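You operate a simulated robot arm through the tools that you are given. There is no shell and no other tool.

You are at the controls of a simulated robot arm. One attempt, no reset.

## Task
Change the plug board from the 10  coil to the 2  coil for the next class.
Fine: 10  plug in its hole, 2  plug in the rest, third plug left in its hole, slider at START, range HIGH, link left OFF. Set down upright: ten ohm plug, what you pick out.

It is judged by the outcome, as a careful person would: the job done as asked, and still so three seconds after it is handed in. It fails if anything else is knocked over, pushed out of place, dropped, spilled or broken.

## Robot
A 6-joint arm with a fingered hand, fixed in place. Base frame: the origin is on the floor under the middle of its stand, x ahead of it, y to its left, z up. Units: mm, rad, N and s.
With the tool pointing down near the work surface it reaches from about 300 to 700 mm from the base axis. Its first joint turns from -2.897 to 2.897 rad. Payload 4 kg.
The tool frame sits at the grasp point between the pads (the TCP): z along the fingers, y along the line on which they close. The tips reach 22 mm beyond it. The gripper opens to 112 mm; its body begins 60 mm behind the TCP. The gripper is a hand of 4 fingers: y runs from the thumb to the fingers, the wrist lies at [0, 0, -218] in the tool frame.
Orientation is that of the tool frame in the base frame, as a unit quaternion [x, y, z, w]. With the fingers straight down and closing along the base's y, the tool's x points along the base's -x, its y along +y and its z along -z.

## Interface
- The arm moves only by the tool nudge_tool. Its argument "targets" is a list of rows, each an object (a shift or turn left out is 0) with "translation": the shift along the tool's x, y, z in mm, a list of three; "dr": the turn, a rotation vector about the tool's x, y, z in degrees, a list of three. In form: [{"translation": [dx, dy, dz], "dr": [rx, ry, rz]}, ...]. A call has 1 to 20 rows; each row is the pose to reach, as a shift and turn from the pose commanded when the call began, along the tool's axes at that moment. A row lasts 0.2 s, in which the tool goes at most 50 mm and 0.15 rad; a call with a longer step from one row to the next is refused whole. A pose out of reach is approached as far as the arm can. The call stops where the force on the tool passes 40 N (or 10 N more than at its start, if that is more) or the arm is blocked; 0.2 s more then pass. In this call time passes only in rows, and 0.2 s behind the last. The reply holds the time, the measured pose of the TCP, the force on the tool along the base axes, the opening and the grip force, in the units named above and with some noise, with the torque about the TCP (base axes, N m) and any sound that the robot's microphone picked up.
- Cameras (640 x 400 px; columns grow to the right, rows downward): "scene" is fixed at [219.9, 650.2, 1583.5]; the picture's right is [-0.69, 0.72, 0.00], its down [0.66, 0.63, -0.40] and it looks along [-0.29, -0.28, -0.92] (base axes); focal length 322 px, centre (320, 200). "wrist" rides on the gripper at [69, 4, -83] in the tool frame; the picture's right is [-0.06, 1.00, 0.00], its down [-0.77, -0.05, -0.64] and it looks along [-0.64, -0.04, 0.77] (tool axes); focal length 243 px, centre (320, 200). There is no depth. A picture from a camera that has moved, and an enlarged one, comes with that camera's place and axes in the base frame and with its lens.
- grab_frame(camera): a new picture of that camera. It takes no simulated time.
- set_fingers(finger1, finger2, finger3, thumb_bend): sets how far each is bent, from 0 (flat) to 1 (curled in); at 0.3 the hand is open as for a grip, at 0.7 the pads meet at the TCP. One left out holds its place. A second passes; each finger stops where it meets its share of the squeeze, and holds until it gets a number again. It is the only way to open and close the hand. It gives what a move gives, with no picture; readings hold the bend of each and the force on the fingers (four entries, about 0 where the hand has none), thumb and palm.
- zoom(camera, box): a new picture of the part [left, top, right, bottom] of that camera's present view, enlarged. It takes no simulated time.
- hand_in(): hands the job in; it is judged then, once.

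Nothing tells you positions but the pictures and the camera data. Unless the task says otherwise, let go and move clear before handing in.

The tools are called after "Call:" by a JSON object that holds its "op" and its "data". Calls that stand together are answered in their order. nudge_tool: Moves the arm, as the interface text tells. Its arguments: {"type":"object","properties":{"targets":{"type":"array","items":{"type":"object","properties":{"translation":{"type":"array","items":{"type":"number"}},"dr":{"type":"array","items":{"type":"number"}}}}}},"required":["targets"]} The other tools are called the same way: set_fingers (finger1, finger2, finger3, thumb_bend) moves the fingers one by one; grab_frame (camera) takes a picture; zoom (camera, box) takes an enlarged picture of a part of a camera's view; hand_in () hands the job in.

At the start:

```text
time: 0.0
tcp_pos: [56.1, 408.4, 1176.3]
orientation: [0.001, 1.0, 0.0, 0.0]
contact_force: [0.6, 0.3, 1.6]
moment: [0.01, 0.02, -0.03]
opening: 112.0
gripper_force: 0.0
shape: jaw
bend: [0.3, 0.3, 0.3, 0.3]
finger forces: [0.0, 0.0, 0.0, 0.0, 0.1, 0.1]
```

scene: 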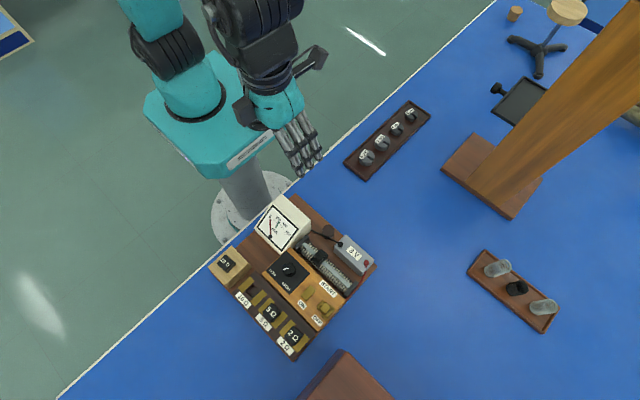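
wrist: 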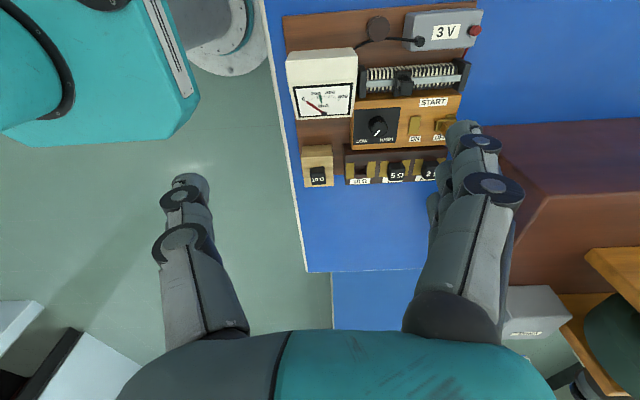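

I see a circuit board on the blue bench with a meter, a battery, a slider rheostat, a range knob, a link and a row of plugs. I'll zoom in to read the details before I move anything.

Call:
{"op": "zoom", "data": {"camera": "scene", "box": [200, 180, 390, 370]}}

Call:
{"op": "zoom", "data": {"camera": "wrist", "box": [270, 0, 490, 200]}}

Call:
{"op": "zoom", "data": {"camera": "scene", "box": [200, 240, 320, 360]}}

```text
2.11 times, centred on (295, 275) of scene
camera zoom: at [219.9, 650.2, 1583.5], right [-0.69, 0.72, 0.0], down [0.66, 0.63, -0.4], along [-0.29, -0.28, -0.92], focal length 678 px, centre (373, 42)
```

zoom: 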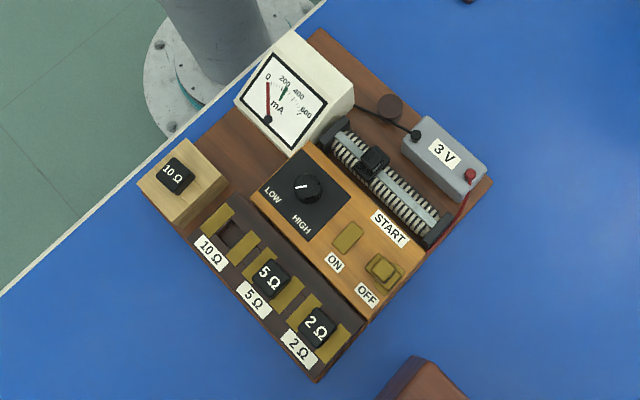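

```text
2.00 times, centred on (380, 100) of wrist
camera zoom: at [-14.1, 411.9, 1259.0], right [0.06, 1.0, 0.0], down [0.77, -0.05, 0.64], along [0.64, -0.04, -0.77], focal length 485 px, centre (200, 400)
```

zoom: 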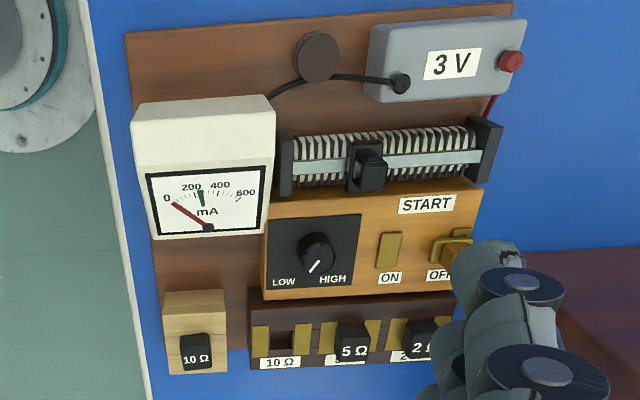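

```text
3.33 times, centred on (260, 300) of scene
camera zoom: at [219.9, 650.2, 1583.5], right [-0.69, 0.72, 0.0], down [0.66, 0.63, -0.4], along [-0.29, -0.28, -0.92], focal length 1073 px, centre (520, -133)
```

zoom: 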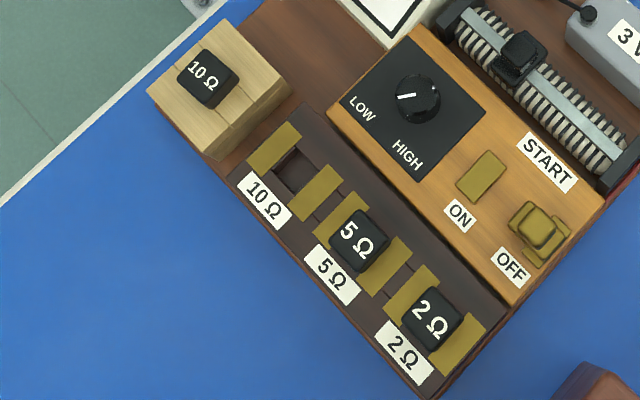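

The board lies at about x 30–270, y 390–640, with plug tops near z≈865. The 10 Ω plug sits in the pale rest at about (251, 391), the slider is away from START, the range knob points at LOW and the link is at OFF. I'll move the wrist camera closer for a better look.

Call:
{"op": "nudge_tool", "data": {"targets": [{"translation": [-9, 18, 25]}, {"translation": [-18, 37, 50]}, {"translation": [-27, 55, 76]}, {"translation": [-36, 74, 101]}, {"translation": [-44, 92, 126]}]}}

Call:
{"op": "grab_frame", "data": {"camera": "wrist"}}

Call:
{"op": "grab_frame", "data": {"camera": "scene"}}

```text
time: 1.2
tcp_pos: [98.7, 502.1, 1050.7]
orientation: [0.001, 1.0, 0.0, 0.0]
contact_force: [0.1, -0.2, -0.2]
moment: [0.0, -0.03, 0.02]
opening: 111.9
gripper_force: 0.0
shape: jaw
bend: [0.3, 0.3, 0.3, 0.3]
finger forces: [0.1, 0.1, 0.1, 0.0, 0.1, 0.1]
```

```text
taken
camera wrist: at [28.2, 505.2, 1134.1], right [0.06, 1.0, 0.0], down [0.77, -0.05, 0.64], along [0.64, -0.04, -0.77], focal length 243 px, centre (320, 200)
```

wrist: 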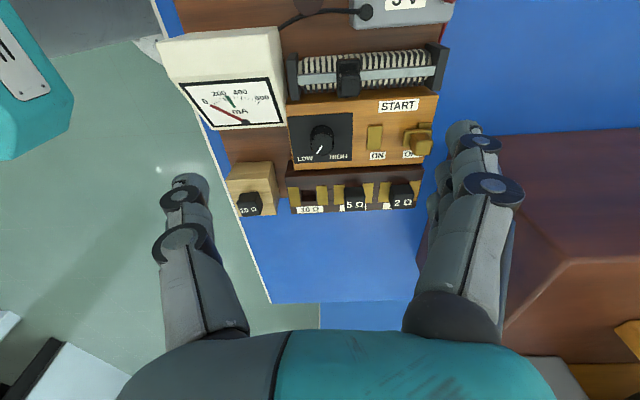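

```text
taken
```

scene: 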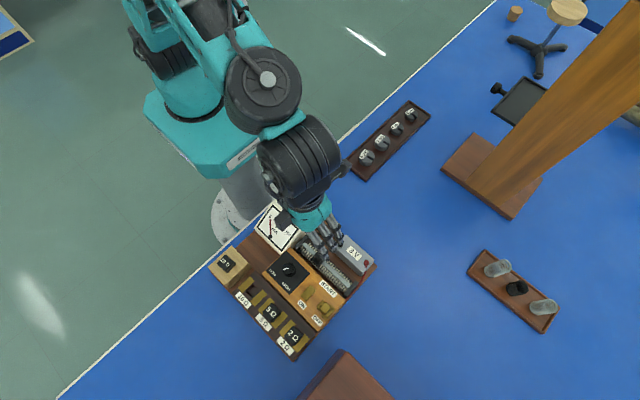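

The board axes line up closely with the base axes, and the plug row runs along y at x≈251. A tall brown object stands to the right, beyond y≈700. I'll turn the hand 90° so it closes along x, and move above the row to look again.

Call:
{"op": "nudge_tool", "data": {"targets": [{"translation": [-12.5, -6.8, 0], "dr": [0, 0, -7.5]}, {"translation": [-25, -13.6, 0], "dr": [0, 0, -15]}, {"translation": [-37.5, -20.5, 0], "dr": [0, 0, -22.5]}, {"translation": [-50, -27.3, 0], "dr": [0, 0, -30]}, {"translation": [-62.5, -34, 0], "dr": [0, 0, -37.5]}, {"translation": [-75, -41, 0], "dr": [0, 0, -45]}, {"translation": [-87.5, -47.8, 0], "dr": [0, 0, -52.5]}, {"translation": [-100, -54.6, 0], "dr": [0, 0, -60]}, {"translation": [-112.5, -61.5, 0], "dr": [0, 0, -67.5]}, {"translation": [-125, -68.3, 0], "dr": [0, 0, -75]}, {"translation": [-137.5, -75, 0], "dr": [0, 0, -82.5]}, {"translation": [-150, -82, 0], "dr": [0, 0, -90]}]}}

Call:
{"op": "grab_frame", "data": {"camera": "wrist"}}

Call:
{"op": "grab_frame", "data": {"camera": "scene"}}

```text
time: 3.8
tcp_pos: [251.4, 416.5, 1051.0]
orientation: [0.708, -0.706, 0.001, 0.001]
contact_force: [0.6, 0.5, 0.0]
moment: [-0.01, -0.01, 0.02]
opening: 111.9
gripper_force: 0.2
shape: jaw
bend: [0.3, 0.3, 0.3, 0.3]
finger forces: [0.0, 0.0, 0.0, 0.0, 0.0, 0.0]
```

```text
taken
camera wrist: at [245.7, 347.1, 1133.1], right [-1.0, 0.06, 0.0], down [0.05, 0.77, 0.64], along [0.04, 0.64, -0.77], focal length 243 px, centre (320, 200)
```

wrist: 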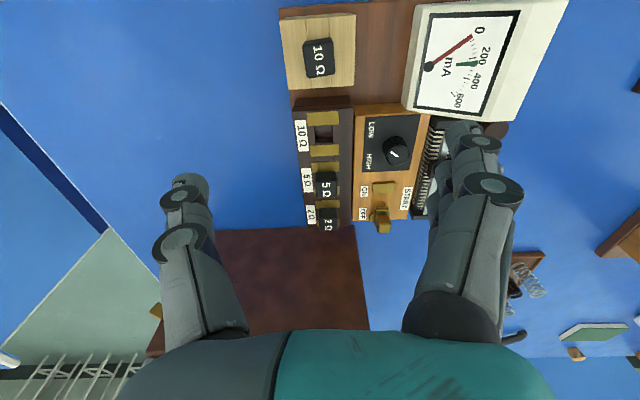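

```text
taken
```

scene: 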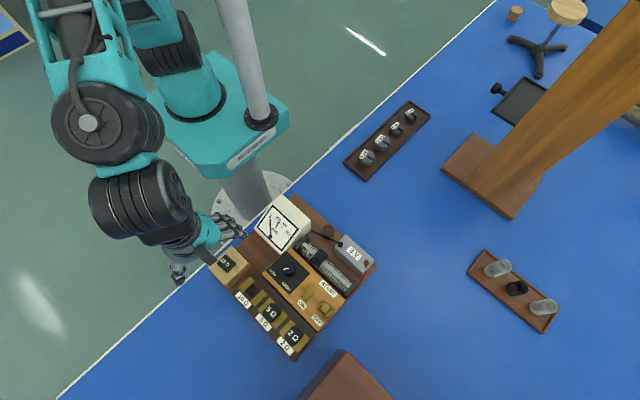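

The hand is turned, with the camera on the near side looking along +y. The brown object looks like a tall box with its near face at y≈685, so I'll keep clear of it near the 2 Ω plug. Next I'll zoom in on the details.

Call:
{"op": "zoom", "data": {"camera": "wrist", "box": [270, 0, 450, 120]}}

Call:
{"op": "zoom", "data": {"camera": "wrist", "box": [285, 90, 435, 240]}}

Call:
{"op": "zoom", "data": {"camera": "scene", "box": [260, 200, 380, 320]}}

```text
3.33 times, centred on (360, 60) of wrist
camera zoom: at [245.7, 347.1, 1133.1], right [-1.0, 0.06, 0.0], down [0.05, 0.77, 0.64], along [0.04, 0.64, -0.77], focal length 809 px, centre (187, 667)
```

zoom: 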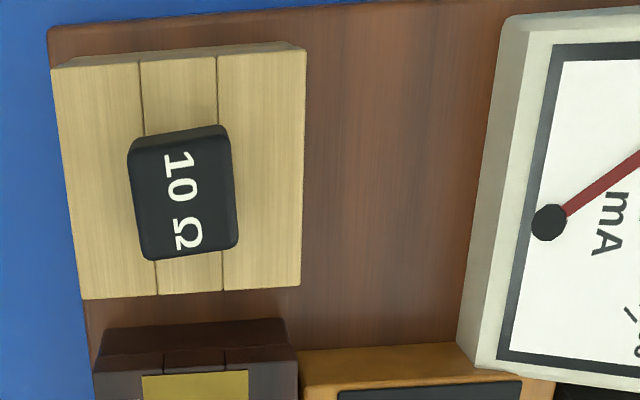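

```text
2.67 times, centred on (360, 165) of wrist
camera zoom: at [245.7, 347.1, 1133.1], right [-1.0, 0.06, 0.0], down [0.05, 0.77, 0.64], along [0.04, 0.64, -0.77], focal length 647 px, centre (213, 293)
```

zoom: 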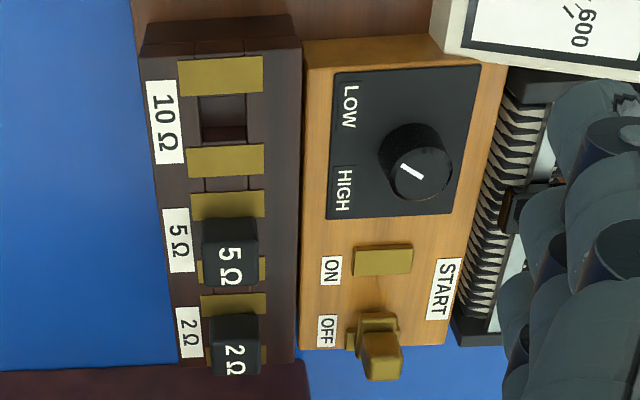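

```text
3.33 times, centred on (320, 260) of scene
camera zoom: at [219.9, 650.2, 1583.5], right [-0.69, 0.72, 0.0], down [0.66, 0.63, -0.4], along [-0.29, -0.28, -0.92], focal length 1073 px, centre (320, 0)
```

zoom: 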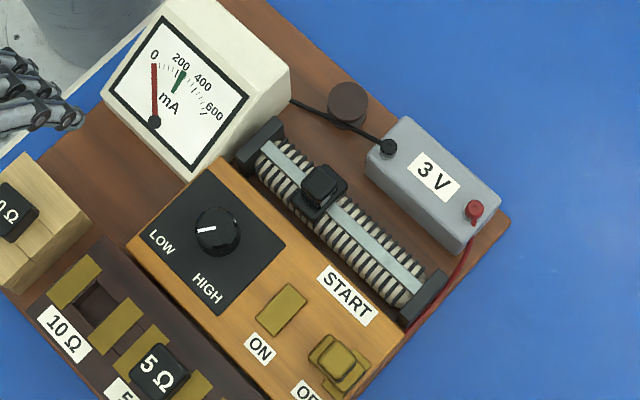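

I can see the parts clearly now. Before planning contact moves I'll take closer zooms to triangulate the heights of the plugs, block, knob and slider.

Call:
{"op": "zoom", "data": {"camera": "scene", "box": [205, 240, 265, 300]}}

Call:
{"op": "zoom", "data": {"camera": "scene", "box": [250, 290, 320, 360]}}

Call:
{"op": "zoom", "data": {"camera": "scene", "box": [260, 230, 340, 310]}}

Call:
{"op": "zoom", "data": {"camera": "wrist", "box": [290, 100, 360, 240]}}

Call:
{"op": "zoom", "data": {"camera": "wrist", "box": [350, 100, 450, 240]}}

```text
6.67 times, centred on (235, 270) of scene
camera zoom: at [219.9, 650.2, 1583.5], right [-0.69, 0.72, 0.0], down [0.66, 0.63, -0.4], along [-0.29, -0.28, -0.92], focal length 2146 px, centre (887, -267)
```

zoom: 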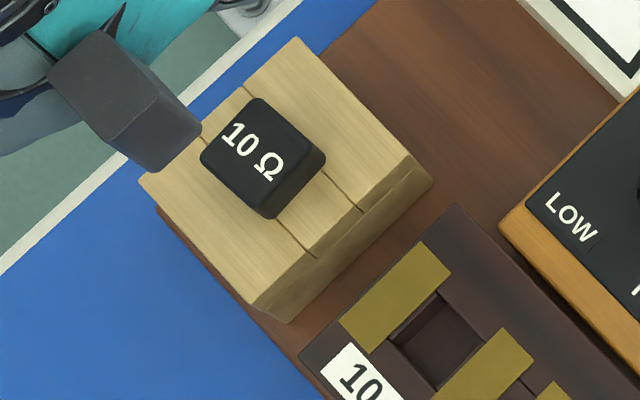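

```text
5.71 times, centred on (285, 325) of scene
camera zoom: at [219.9, 650.2, 1583.5], right [-0.69, 0.72, 0.0], down [0.66, 0.63, -0.4], along [-0.29, -0.28, -0.92], focal length 1839 px, centre (520, -514)
```

zoom: 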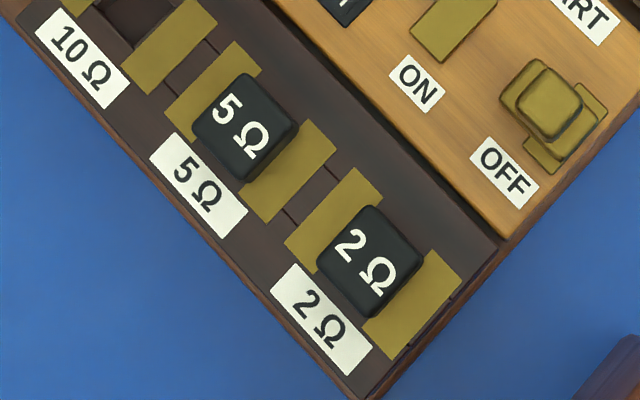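

```text
5.00 times, centred on (300, 270) of scene
camera zoom: at [219.9, 650.2, 1583.5], right [-0.69, 0.72, 0.0], down [0.66, 0.63, -0.4], along [-0.29, -0.28, -0.92], focal length 1609 px, centre (420, -150)
```

zoom: 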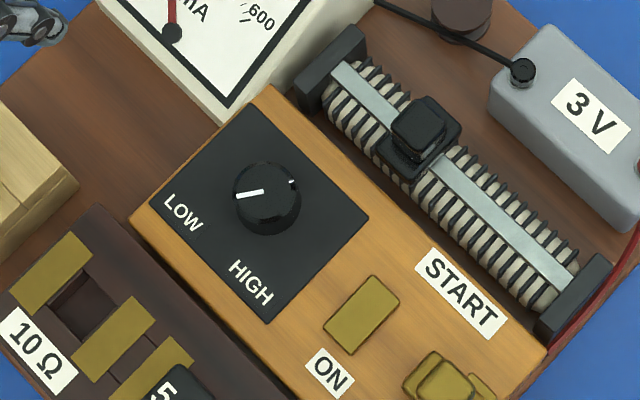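

```text
2.86 times, centred on (325, 170) of wrist
camera zoom: at [245.7, 347.1, 1133.1], right [-1.0, 0.06, 0.0], down [0.05, 0.77, 0.64], along [0.04, 0.64, -0.77], focal length 693 px, centre (306, 286)
```

zoom: 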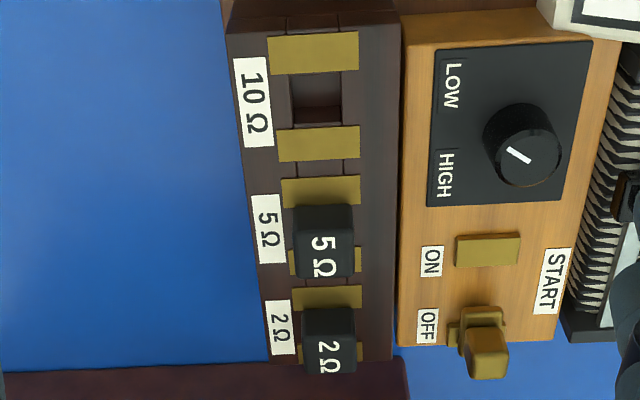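

```text
2.86 times, centred on (400, 170) of wrist
camera zoom: at [245.7, 347.1, 1133.1], right [-1.0, 0.06, 0.0], down [0.05, 0.77, 0.64], along [0.04, 0.64, -0.77], focal length 693 px, centre (91, 286)
```

zoom: 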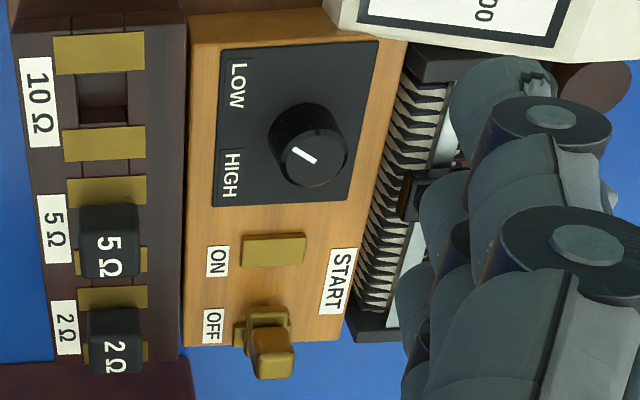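

By triangulation the brass tops are at z≈856, the plug knob tops at ≈875–881, the panel top at ≈847 and the rest top at ≈854. The empty 10 Ω hole is at about (250, 475). I'll partly close the hand here in free air to see how the fingertips sit.

Call:
{"op": "set_fingers", "data": {"finger1": 0.55, "finger2": 0.55, "finger3": 0.55, "thumb_bend": 0.55}}

Call:
{"op": "grab_frame", "data": {"camera": "wrist"}}

Call:
{"op": "zoom", "data": {"camera": "scene", "box": [120, 180, 280, 300]}}

```text
time: 4.8
tcp_pos: [250.5, 416.4, 1050.1]
orientation: [-0.707, 0.707, 0.0, 0.0]
contact_force: [-0.2, 0.3, -0.5]
moment: [0.0, 0.01, -0.02]
opening: 44.4
gripper_force: 0.1
shape: fingers
bend: [0.55, 0.55, 0.55, 0.55]
finger forces: [0.1, 0.0, 0.0, 0.0, 0.0, 0.0]
```

```text
taken
camera wrist: at [245.3, 347.3, 1133.0], right [-1.0, 0.06, 0.0], down [0.05, 0.77, 0.64], along [0.04, 0.64, -0.77], focal length 243 px, centre (320, 200)
```

wrist: 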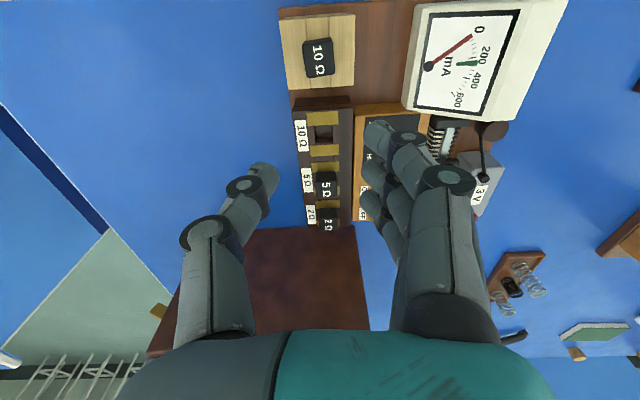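

```text
3.33 times, centred on (200, 240) of scene
camera zoom: at [219.9, 650.2, 1583.5], right [-0.69, 0.72, 0.0], down [0.66, 0.63, -0.4], along [-0.29, -0.28, -0.92], focal length 1073 px, centre (720, 67)
```

zoom: 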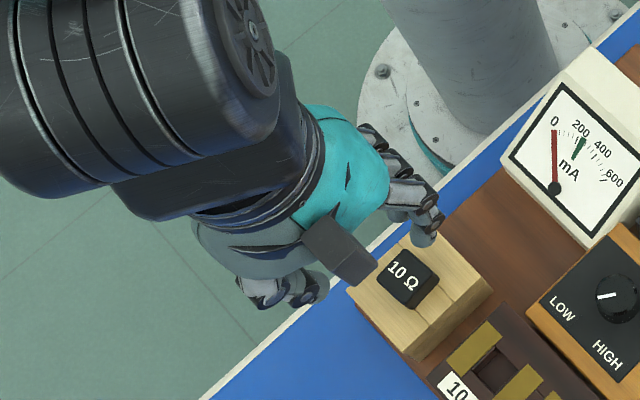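

Call:
{"op": "zoom", "data": {"camera": "wrist", "box": [220, 100, 480, 280]}}

```text
2.22 times, centred on (350, 190) of wrist
camera zoom: at [245.3, 347.3, 1133.0], right [-1.0, 0.06, 0.0], down [0.05, 0.77, 0.64], along [0.04, 0.64, -0.77], focal length 539 px, centre (253, 222)
```

zoom: 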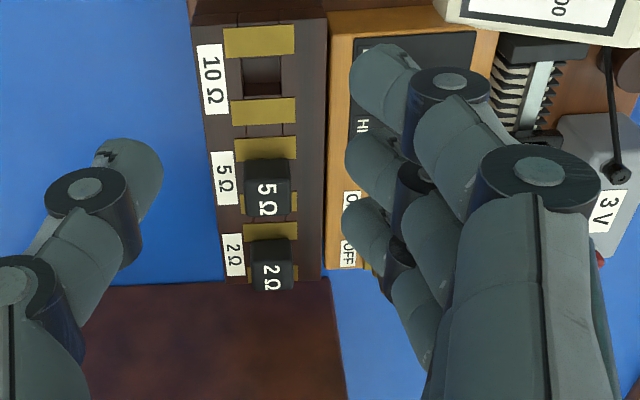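

The fingertips behave as expected: three fingers about 19.5 mm apart, with the thumb opposite the middle one. I'll move over the slider to measure it up close.

Call:
{"op": "nudge_tool", "data": {"targets": [{"translation": [-13, 37, 12]}, {"translation": [-26, 75, 25]}, {"translation": [-39, 112, 37]}, {"translation": [-52, 150, 50]}]}}

Call:
{"op": "grab_frame", "data": {"camera": "wrist"}}

Call:
{"op": "zoom", "data": {"camera": "wrist", "box": [200, 0, 420, 240]}}

Call:
{"op": "grab_frame", "data": {"camera": "scene"}}

```text
time: 5.8
tcp_pos: [103.1, 469.9, 1002.9]
orientation: [0.708, -0.707, 0.0, 0.0]
contact_force: [0.3, 0.2, 0.0]
moment: [-0.02, 0.03, -0.01]
opening: 44.4
gripper_force: 0.1
shape: fingers
bend: [0.55, 0.55, 0.55, 0.55]
finger forces: [0.0, 0.0, 0.0, 0.0, 0.0, 0.0]
```

```text
taken
camera wrist: at [97.4, 398.6, 1085.7], right [-1.0, 0.06, 0.0], down [0.05, 0.76, 0.64], along [0.04, 0.64, -0.77], focal length 243 px, centre (320, 200)
```

wrist: 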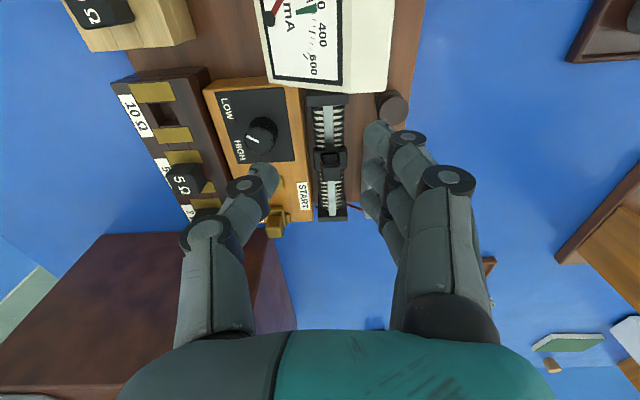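

```text
1.67 times, centred on (310, 120) of wrist
camera zoom: at [97.4, 398.6, 1085.7], right [-1.0, 0.06, 0.0], down [0.05, 0.76, 0.64], along [0.04, 0.64, -0.77], focal length 404 px, centre (337, 333)
```

zoom: 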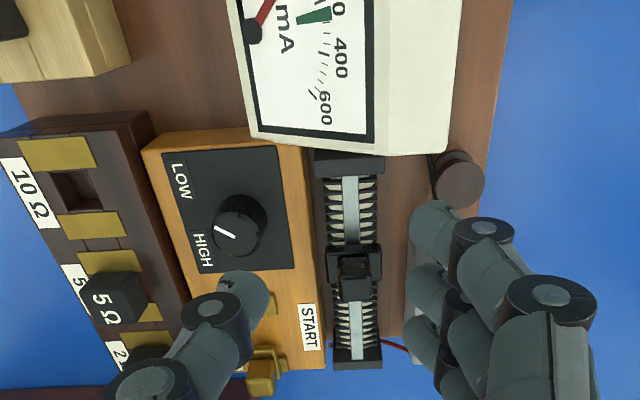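

```text
taken
```

scene: 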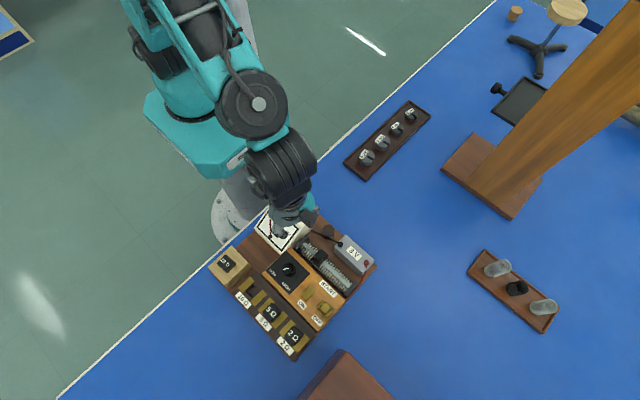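

Call:
{"op": "zoom", "data": {"camera": "wrist", "box": [290, 80, 370, 230]}}

Call:
{"op": "zoom", "data": {"camera": "scene", "box": [285, 225, 365, 305]}}

```text
2.67 times, centred on (330, 155) of wrist
camera zoom: at [97.4, 398.6, 1085.7], right [-1.0, 0.06, 0.0], down [0.05, 0.76, 0.64], along [0.04, 0.64, -0.77], focal length 647 px, centre (293, 320)
```

zoom: 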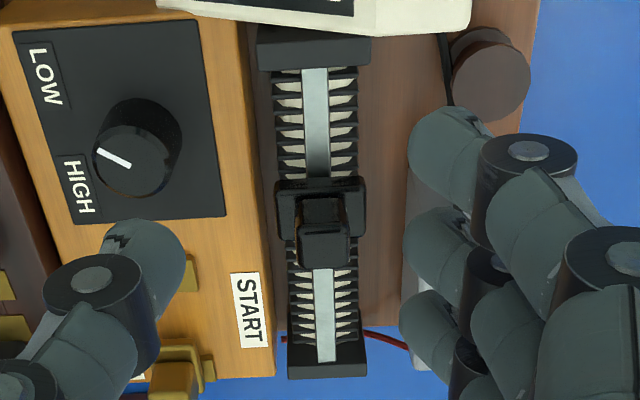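

```text
5.00 times, centred on (325, 265) of scene
camera zoom: at [219.9, 650.2, 1583.5], right [-0.69, 0.72, 0.0], down [0.66, 0.63, -0.4], along [-0.29, -0.28, -0.92], focal length 1609 px, centre (295, -125)
```

zoom: 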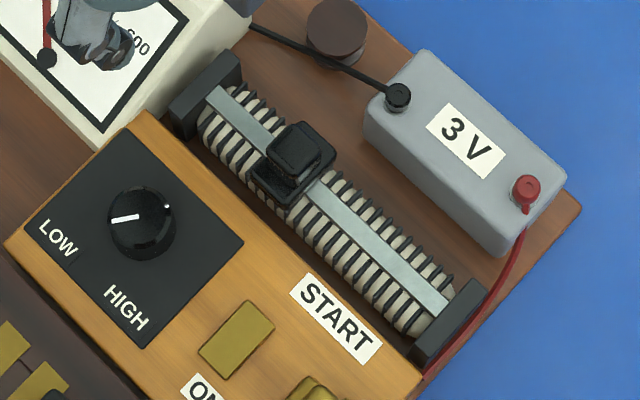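

The slider knob is at about (94, 532) with its top at z≈883, and the rail and end block tops are at ≈853. I'll narrow the hand, go above the slider and check the alignment before I lower to it.

Call:
{"op": "set_fingers", "data": {"finger1": 0.59, "finger2": 0.59, "finger3": 0.59, "thumb_bend": 0.59}}

Call:
{"op": "nudge_tool", "data": {"targets": [{"translation": [-22, 2.5, 20]}, {"translation": [-43, 5, 40]}, {"translation": [-64.5, 7.5, 60]}]}}

Call:
{"op": "grab_frame", "data": {"camera": "wrist"}}

Call:
{"op": "zoom", "data": {"camera": "scene", "box": [260, 180, 400, 320]}}

```text
time: 6.8
tcp_pos: [103.2, 468.6, 1003.2]
orientation: [0.707, -0.707, 0.0, 0.0]
contact_force: [-0.1, -0.1, 0.2]
moment: [0.03, 0.03, 0.06]
opening: 34.0
gripper_force: 0.0
shape: fingers
bend: [0.59, 0.59, 0.59, 0.59]
finger forces: [0.0, 0.0, 0.0, 0.0, 0.0, 0.0]
```

```text
time: 7.6
tcp_pos: [93.5, 534.5, 940.3]
orientation: [0.707, -0.707, 0.0, 0.0]
contact_force: [1.0, -0.6, -0.3]
moment: [0.02, 0.0, 0.05]
opening: 33.8
gripper_force: 0.0
shape: fingers
bend: [0.59, 0.59, 0.59, 0.59]
finger forces: [0.1, 0.0, 0.0, 0.0, 0.0, 0.1]
```

```text
taken
camera wrist: at [88.6, 465.1, 1023.5], right [-1.0, 0.06, 0.0], down [0.05, 0.77, 0.64], along [0.04, 0.64, -0.77], focal length 243 px, centre (320, 200)
```

wrist: 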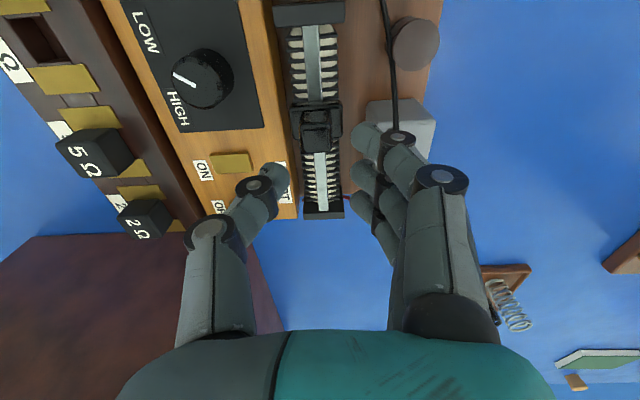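

```text
2.86 times, centred on (330, 250) of scene
camera zoom: at [219.9, 650.2, 1583.5], right [-0.69, 0.72, 0.0], down [0.66, 0.63, -0.4], along [-0.29, -0.28, -0.92], focal length 920 px, centre (291, 57)
```

zoom: 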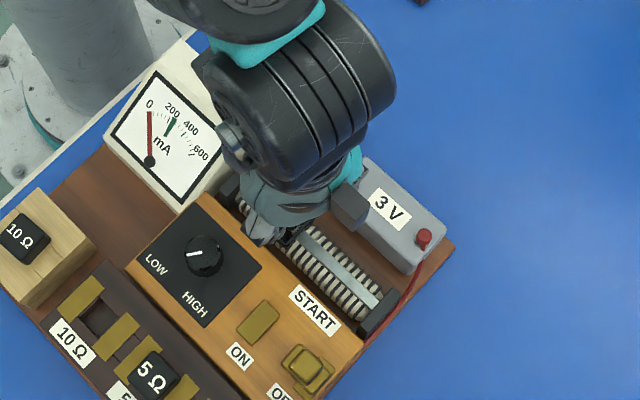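

Call:
{"op": "zoom", "data": {"camera": "wrist", "box": [260, 80, 380, 220]}}

```text
2.86 times, centred on (320, 150) of wrist
camera zoom: at [88.6, 465.1, 1023.5], right [-1.0, 0.06, 0.0], down [0.05, 0.77, 0.64], along [0.04, 0.64, -0.77], focal length 693 px, centre (320, 343)
```

zoom: 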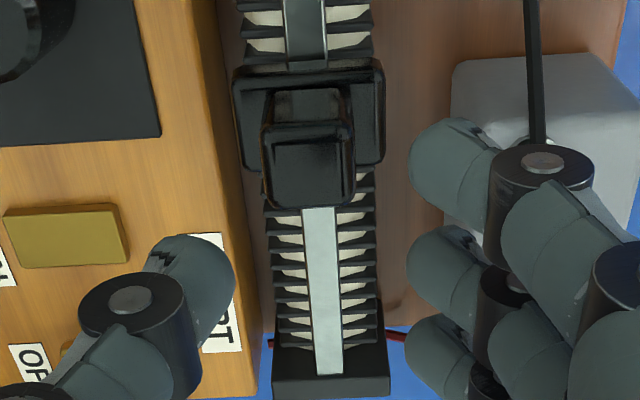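

The slider knob sits almost centred under the hand. I'll shift about 2 mm to centre it and lower so the tips straddle the knob above its saddle.

Call:
{"op": "nudge_tool", "data": {"targets": [{"translation": [0, -2.2, 12]}, {"translation": [0, -2.2, 25]}, {"translation": [0, -2.2, 38]}, {"translation": [0, -2.2, 46]}, {"translation": [0, -2.2, 50]}]}}

Call:
{"op": "grab_frame", "data": {"camera": "wrist"}}

Call:
{"op": "zoom", "data": {"camera": "wrist", "box": [240, 100, 400, 240]}}

Call:
{"op": "zoom", "data": {"camera": "scene", "box": [270, 200, 370, 300]}}

```text
time: 8.8
tcp_pos: [95.0, 535.0, 890.9]
orientation: [-0.707, 0.707, 0.0, 0.0]
contact_force: [0.1, -0.6, 2.8]
moment: [0.01, -0.03, 0.0]
opening: 33.8
gripper_force: 1.5
shape: fingers
bend: [0.59, 0.59, 0.59, 0.59]
finger forces: [0.0, 0.7, 0.0, 0.0, 2.2, 0.0]
```

```text
taken
camera wrist: at [90.1, 464.4, 973.1], right [-1.0, 0.06, 0.0], down [0.05, 0.76, 0.64], along [0.04, 0.64, -0.77], focal length 243 px, centre (320, 200)
```

wrist: 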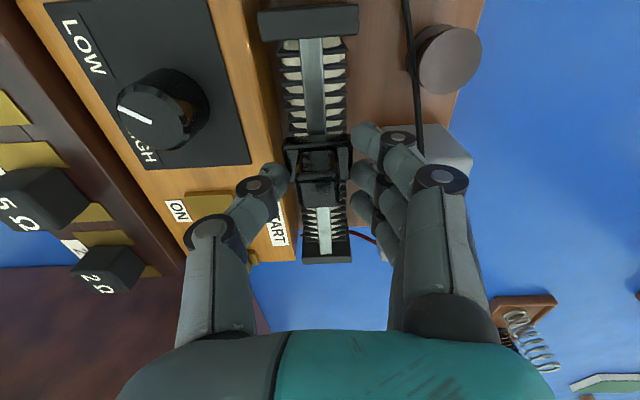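

```text
2.86 times, centred on (320, 170) of wrist
camera zoom: at [90.1, 464.4, 973.1], right [-1.0, 0.06, 0.0], down [0.05, 0.76, 0.64], along [0.04, 0.64, -0.77], focal length 693 px, centre (320, 286)
```

zoom: 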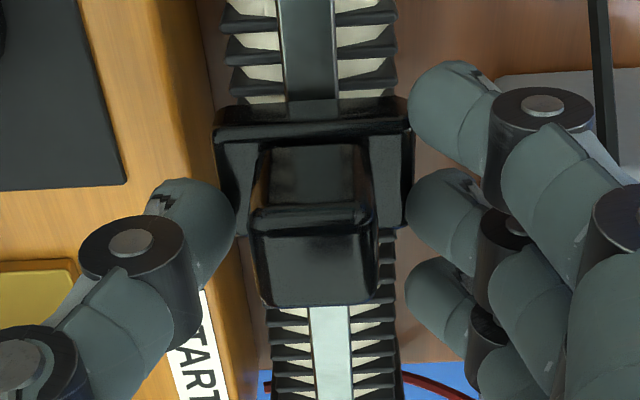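

```text
4.00 times, centred on (320, 250) of scene
camera zoom: at [219.9, 650.2, 1583.5], right [-0.69, 0.72, 0.0], down [0.66, 0.63, -0.4], along [-0.29, -0.28, -0.92], focal length 1287 px, centre (320, 0)
```

zoom: 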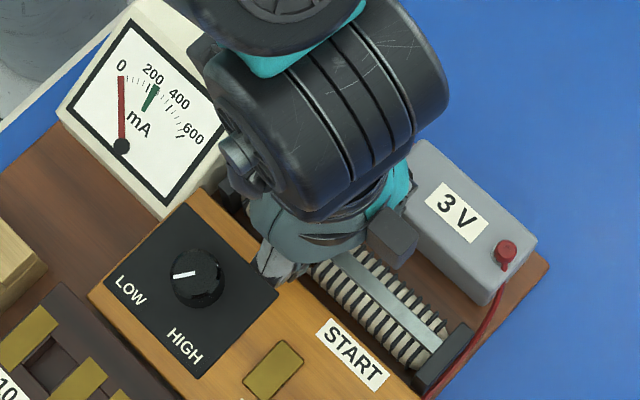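

The thumb and middle finger are lightly touching the saddle (about 2 N). I'll raise 2.5 mm, then close the thumb and middle finger on the slider knob.

Call:
{"op": "nudge_tool", "data": {"targets": [{"translation": [0, 0, -2.5]}]}}

Call:
{"op": "set_fingers", "data": {"finger2": 0.68, "thumb_bend": 0.68}}

Call:
{"op": "zoom", "data": {"camera": "wrist", "box": [240, 100, 400, 240]}}

```text
time: 9.2
tcp_pos: [96.5, 534.2, 893.4]
orientation: [0.708, -0.707, 0.0, 0.0]
contact_force: [0.2, -0.1, 0.4]
moment: [-0.04, -0.02, -0.02]
opening: 33.8
gripper_force: 0.0
shape: fingers
bend: [0.59, 0.59, 0.59, 0.59]
finger forces: [0.0, 0.1, 0.0, 0.0, 0.0, 0.1]
```

```text
time: 10.2
tcp_pos: [96.4, 534.1, 893.1]
orientation: [0.707, -0.707, 0.0, 0.0]
contact_force: [1.0, -0.4, -1.6]
moment: [-0.01, -0.04, 0.01]
opening: 27.5
gripper_force: 2.9
shape: fingers
bend: [0.59, 0.64, 0.59, 0.66]
finger forces: [0.0, 2.5, 0.1, 0.0, 3.7, 0.0]
```

```text
2.86 times, centred on (320, 170) of wrist
camera zoom: at [90.6, 464.3, 975.9], right [-1.0, 0.06, 0.0], down [0.05, 0.77, 0.64], along [0.04, 0.64, -0.77], focal length 693 px, centre (320, 286)
```

zoom: 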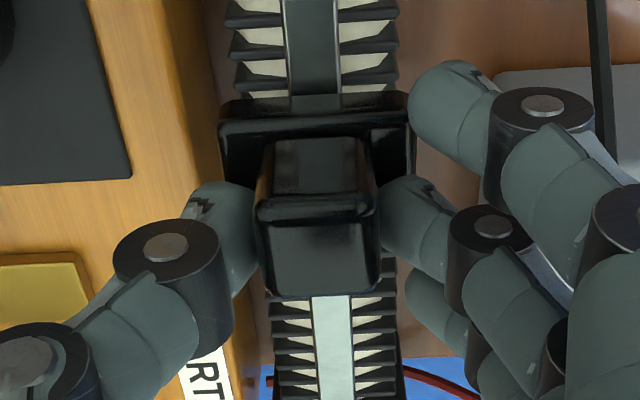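

The slider knob is held lightly at about 3 N. I'll drag it 20 mm toward START first and confirm that it follows.

Call:
{"op": "nudge_tool", "data": {"targets": [{"translation": [-5, 0, 0]}, {"translation": [-10, 0, 0]}, {"translation": [-15, 0, 0]}, {"translation": [-20, 0, 0]}]}}

Call:
{"op": "grab_frame", "data": {"camera": "wrist"}}

```text
time: 11.2
tcp_pos: [96.2, 553.5, 893.7]
orientation: [-0.707, 0.707, 0.0, 0.0]
contact_force: [2.0, -0.4, -2.0]
moment: [-0.01, -0.04, 0.0]
opening: 27.7
gripper_force: 2.9
shape: fingers
bend: [0.59, 0.64, 0.59, 0.66]
finger forces: [0.0, 2.3, 0.0, 0.0, 4.2, 0.0]
```

```text
taken
camera wrist: at [90.4, 484.2, 976.0], right [-1.0, 0.06, 0.0], down [0.05, 0.76, 0.64], along [0.04, 0.64, -0.77], focal length 243 px, centre (320, 200)
```

wrist: 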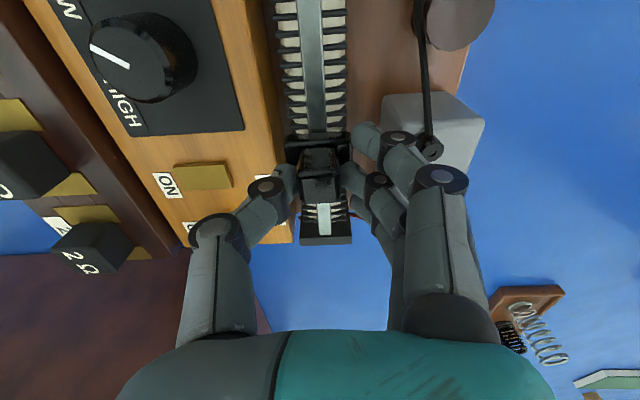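

The slider follows the hand. I'll continue toward the START end, then slow down near the stop.

Call:
{"op": "nudge_tool", "data": {"targets": [{"translation": [-6, 0, 0]}, {"translation": [-12, 0, 0]}, {"translation": [-18, 0, 0]}, {"translation": [-24, 0, 0]}, {"translation": [-30, 0, 0]}, {"translation": [-35, 0, 0]}, {"translation": [-40, 0, 0]}]}}

Call:
{"op": "grab_frame", "data": {"camera": "wrist"}}

Call:
{"op": "zoom", "data": {"camera": "wrist", "box": [240, 100, 400, 240]}}

Call:
{"op": "zoom", "data": {"camera": "scene", "box": [270, 200, 390, 320]}}

```text
time: 12.8
tcp_pos: [95.9, 594.5, 894.4]
orientation: [0.708, -0.706, 0.0, -0.001]
contact_force: [1.4, 0.9, -0.7]
moment: [-0.02, -0.04, 0.02]
opening: 28.8
gripper_force: 3.5
shape: fingers
bend: [0.59, 0.65, 0.59, 0.66]
finger forces: [0.1, 2.3, 0.0, 0.0, 4.2, 0.0]
```

```text
taken
camera wrist: at [89.4, 523.9, 975.9], right [-1.0, 0.06, 0.0], down [0.05, 0.76, 0.64], along [0.04, 0.64, -0.77], focal length 243 px, centre (320, 200)
```

wrist: 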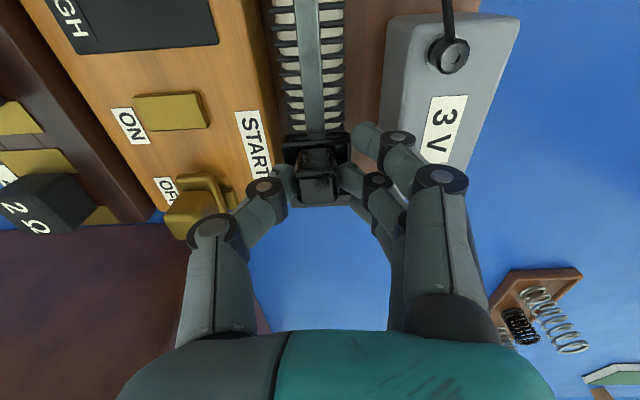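

```text
2.86 times, centred on (320, 170) of wrist
camera zoom: at [89.4, 523.9, 975.9], right [-1.0, 0.06, 0.0], down [0.05, 0.76, 0.64], along [0.04, 0.64, -0.77], focal length 693 px, centre (320, 286)
```

zoom: 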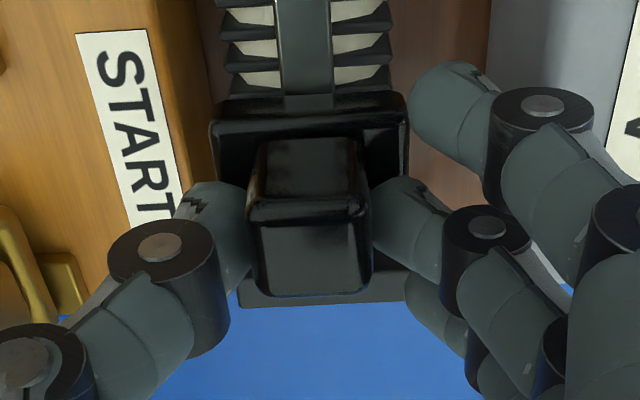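

```text
3.33 times, centred on (330, 260) of scene
camera zoom: at [219.9, 650.2, 1583.5], right [-0.69, 0.72, 0.0], down [0.66, 0.63, -0.4], along [-0.29, -0.28, -0.92], focal length 1073 px, centre (287, 0)
```

zoom: 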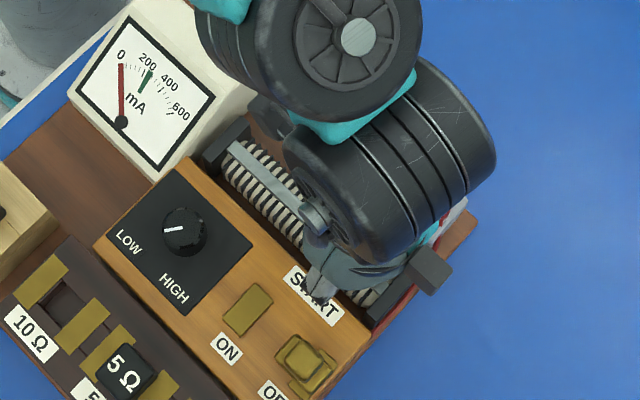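

Call:
{"op": "nudge_tool", "data": {"targets": [{"translation": [-2, 0, 0]}, {"translation": [-4, 0, 0]}, {"translation": [-6, 0, 0]}, {"translation": [-8, 0, 0]}, {"translation": [-10, 0, 0]}]}}

Call:
{"op": "zoom", "data": {"camera": "wrist", "box": [240, 100, 400, 240]}}

```text
time: 14.0
tcp_pos: [93.5, 605.0, 893.6]
orientation: [0.707, -0.707, 0.001, 0.0]
contact_force: [3.4, -1.1, -1.0]
moment: [-0.02, -0.06, -0.04]
opening: 29.0
gripper_force: 3.1
shape: fingers
bend: [0.59, 0.65, 0.59, 0.65]
finger forces: [0.1, 1.7, 0.0, 0.1, 5.4, 0.0]
```

```text
2.86 times, centred on (320, 170) of wrist
camera zoom: at [89.0, 535.1, 976.1], right [-1.0, 0.06, 0.0], down [0.05, 0.76, 0.64], along [0.04, 0.64, -0.77], focal length 693 px, centre (320, 286)
```

zoom: 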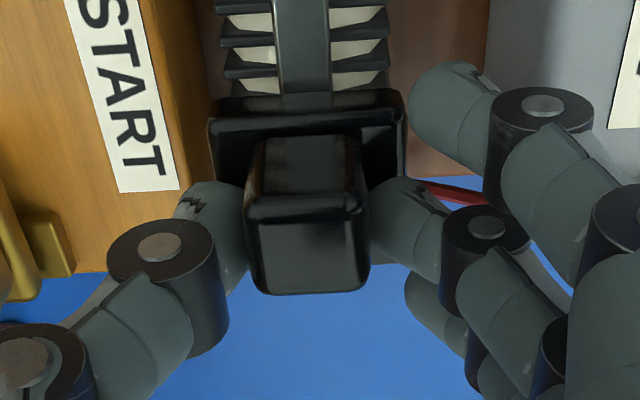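

Call:
{"op": "nudge_tool", "data": {"targets": [{"translation": [-1.5, 0, 0]}, {"translation": [-3, 0, 0]}, {"translation": [-4.5, 0, 0]}, {"translation": [-6, 0, 0]}]}}

Call:
{"op": "zoom", "data": {"camera": "wrist", "box": [240, 100, 400, 240]}}

```text
time: 15.0
tcp_pos: [94.2, 610.4, 892.6]
orientation: [0.707, -0.707, 0.0, 0.001]
contact_force: [2.3, -1.6, 0.1]
moment: [-0.02, -0.07, -0.03]
opening: 29.0
gripper_force: 3.2
shape: fingers
bend: [0.59, 0.65, 0.59, 0.66]
finger forces: [0.0, 2.5, 0.0, 0.1, 4.8, 0.1]
```

```text
2.86 times, centred on (320, 170) of wrist
camera zoom: at [89.3, 540.4, 975.6], right [-1.0, 0.06, 0.0], down [0.05, 0.77, 0.64], along [0.04, 0.64, -0.77], focal length 693 px, centre (320, 286)
```

zoom: 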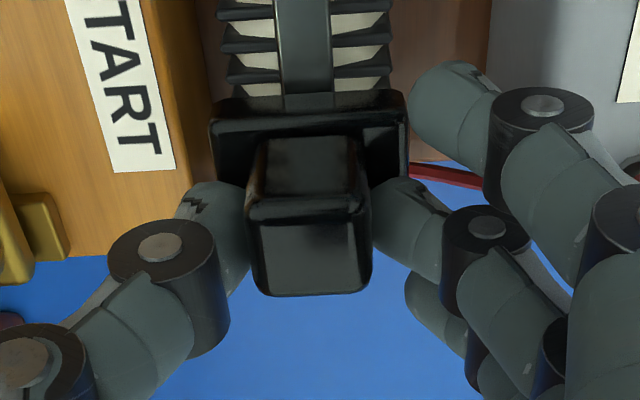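

Call:
{"op": "nudge_tool", "data": {"targets": [{"translation": [-1, 0, 0]}, {"translation": [-2, 0, 0]}, {"translation": [-3, 0, 0]}, {"translation": [-4, 0, 0]}]}}

Call:
{"op": "zoom", "data": {"camera": "wrist", "box": [240, 100, 400, 240]}}

Call:
{"op": "zoom", "data": {"camera": "scene", "box": [270, 200, 390, 320]}}

```text
time: 16.0
tcp_pos: [94.8, 614.2, 892.2]
orientation: [0.707, -0.707, -0.001, 0.0]
contact_force: [2.5, -0.7, 1.7]
moment: [-0.01, -0.05, -0.03]
opening: 28.5
gripper_force: 3.4
shape: fingers
bend: [0.59, 0.65, 0.59, 0.66]
finger forces: [0.0, 2.6, 0.1, 0.0, 4.7, 0.0]
```

```text
2.86 times, centred on (320, 170) of wrist
camera zoom: at [89.5, 544.0, 975.4], right [-1.0, 0.06, 0.0], down [0.05, 0.77, 0.64], along [0.04, 0.64, -0.77], focal length 693 px, centre (320, 286)
```

zoom: 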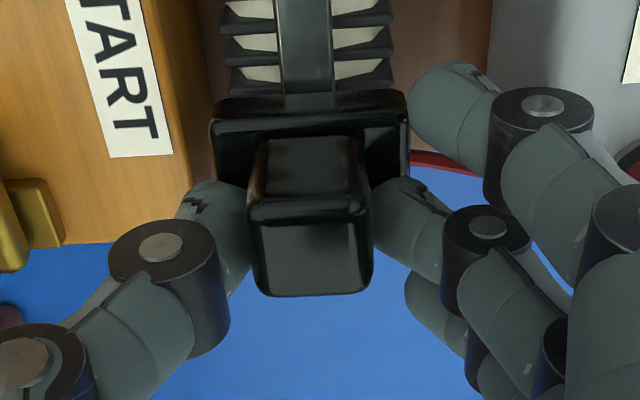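

```text
3.33 times, centred on (330, 260) of scene
camera zoom: at [219.9, 650.2, 1583.5], right [-0.69, 0.72, 0.0], down [0.66, 0.63, -0.4], along [-0.29, -0.28, -0.92], focal length 1073 px, centre (287, 0)
```

zoom: 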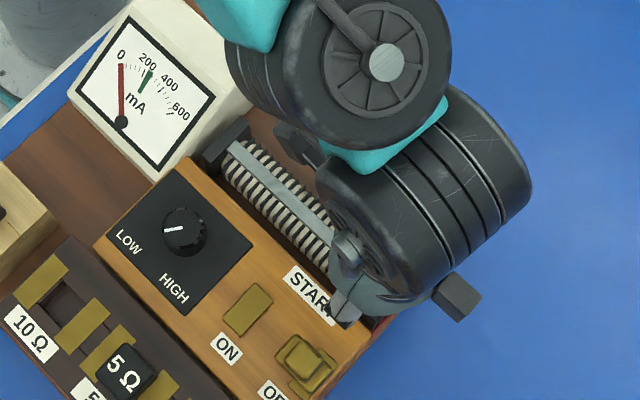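

Call:
{"op": "nudge_tool", "data": {"targets": [{"translation": [-1, 0, 0]}, {"translation": [-2, 0, 0]}, {"translation": [-3, 0, 0]}]}}

Call:
{"op": "grab_frame", "data": {"camera": "wrist"}}

Call:
{"op": "zoom", "data": {"camera": "wrist", "box": [240, 100, 400, 240]}}

```text
time: 16.8
tcp_pos: [95.2, 616.6, 891.9]
orientation: [-0.707, 0.708, -0.001, -0.001]
contact_force: [2.3, -6.2, 2.2]
moment: [-0.1, -0.01, -0.01]
opening: 28.4
gripper_force: 4.5
shape: fingers
bend: [0.59, 0.66, 0.59, 0.66]
finger forces: [0.0, 3.8, 0.1, 0.0, 5.2, 0.0]
```

```text
taken
camera wrist: at [89.5, 546.5, 974.8], right [-1.0, 0.06, 0.0], down [0.05, 0.77, 0.64], along [0.04, 0.64, -0.77], focal length 243 px, centre (320, 200)
```

wrist: 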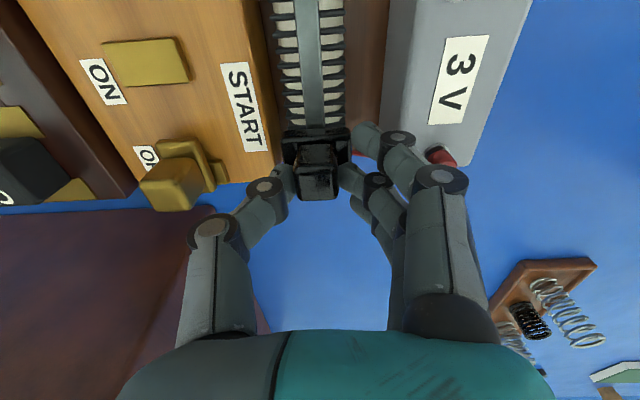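

```text
2.86 times, centred on (320, 170) of wrist
camera zoom: at [89.5, 546.5, 974.8], right [-1.0, 0.06, 0.0], down [0.05, 0.77, 0.64], along [0.04, 0.64, -0.77], focal length 693 px, centre (320, 286)
```

zoom: 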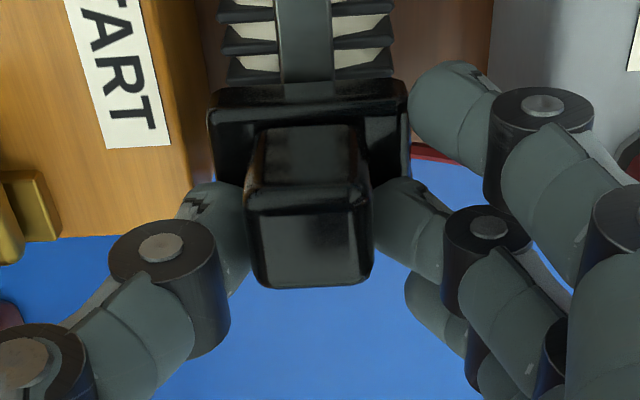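

The y-force rose to about 6 N and the knob slipped slightly in the grip, so the slider is against its START stop. I'll release it and rise clear.

Call:
{"op": "set_fingers", "data": {"finger2": 0.58, "thumb_bend": 0.58}}

Call:
{"op": "nudge_tool", "data": {"targets": [{"translation": [0, 0, -20]}, {"translation": [0, 0, -45]}, {"translation": [20, 0, -80]}, {"translation": [60, 0, -105]}, {"translation": [100, 0, -120]}]}}

Call:
{"op": "grab_frame", "data": {"camera": "wrist"}}

Call:
{"op": "zoom", "data": {"camera": "scene", "box": [200, 180, 390, 370]}}

```text
time: 17.8
tcp_pos: [95.6, 616.6, 891.7]
orientation: [0.707, -0.707, 0.0, -0.001]
contact_force: [-0.3, -0.4, 0.4]
moment: [0.01, 0.01, -0.01]
opening: 35.9
gripper_force: 0.1
shape: fingers
bend: [0.59, 0.57, 0.59, 0.57]
finger forces: [0.0, 0.0, 0.0, 0.0, 0.0, 0.0]
```

```text
time: 19.0
tcp_pos: [94.3, 515.0, 1015.3]
orientation: [0.708, -0.706, 0.0, 0.0]
contact_force: [-0.4, 0.7, -0.5]
moment: [0.02, 0.0, -0.02]
opening: 36.0
gripper_force: 0.0
shape: fingers
bend: [0.59, 0.57, 0.59, 0.57]
finger forces: [0.0, 0.0, 0.0, 0.0, 0.0, 0.0]
```

```text
taken
camera wrist: at [88.4, 445.0, 1098.7], right [-1.0, 0.06, 0.0], down [0.05, 0.77, 0.64], along [0.04, 0.64, -0.77], focal length 243 px, centre (320, 200)
```

wrist: 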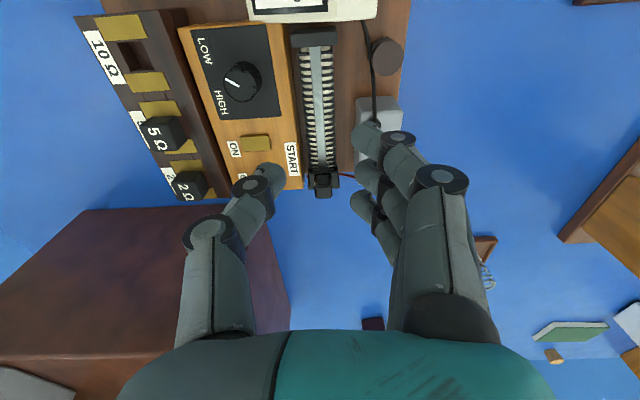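

```text
2.11 times, centred on (295, 275) of scene
camera zoom: at [219.9, 650.2, 1583.5], right [-0.69, 0.72, 0.0], down [0.66, 0.63, -0.4], along [-0.29, -0.28, -0.92], focal length 678 px, centre (373, 42)
```

zoom: 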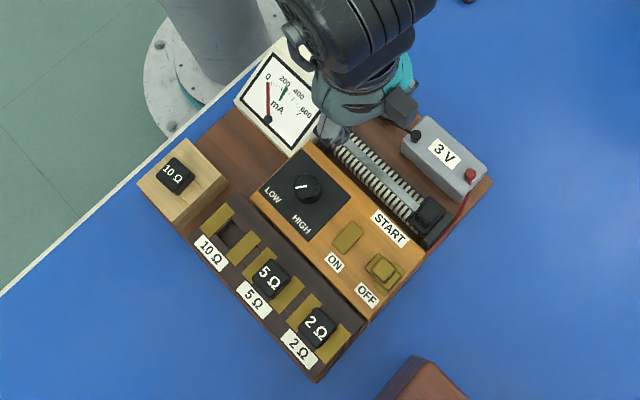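

The slider is at the START end and nothing else has moved. Next is the range knob, so I'll zoom in to measure it.

Call:
{"op": "zoom", "data": {"camera": "wrist", "box": [180, 20, 320, 140]}}

Call:
{"op": "zoom", "data": {"camera": "scene", "box": [265, 245, 315, 295]}}

```text
3.33 times, centred on (250, 80) of wrist
camera zoom: at [88.4, 445.0, 1098.7], right [-1.0, 0.06, 0.0], down [0.05, 0.77, 0.64], along [0.04, 0.64, -0.77], focal length 809 px, centre (553, 600)
```

zoom: 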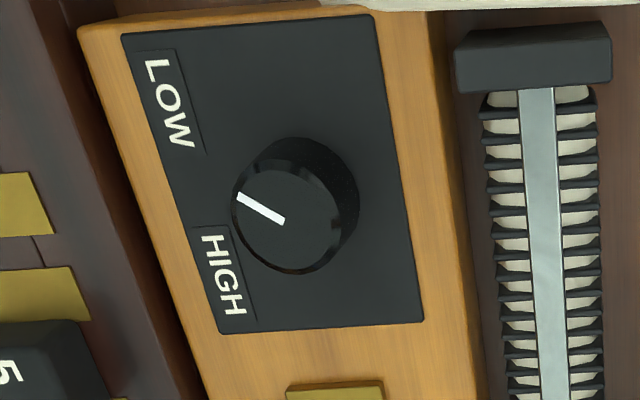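

```text
8.00 times, centred on (290, 270) of scene
camera zoom: at [219.9, 650.2, 1583.5], right [-0.69, 0.72, 0.0], down [0.66, 0.63, -0.4], along [-0.29, -0.28, -0.92], focal length 2574 px, centre (560, -360)
```

zoom: 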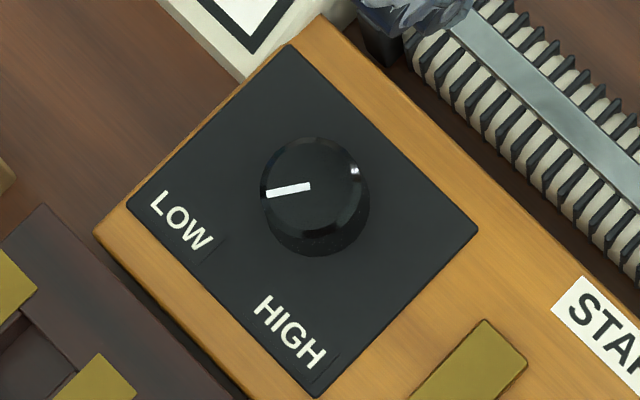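

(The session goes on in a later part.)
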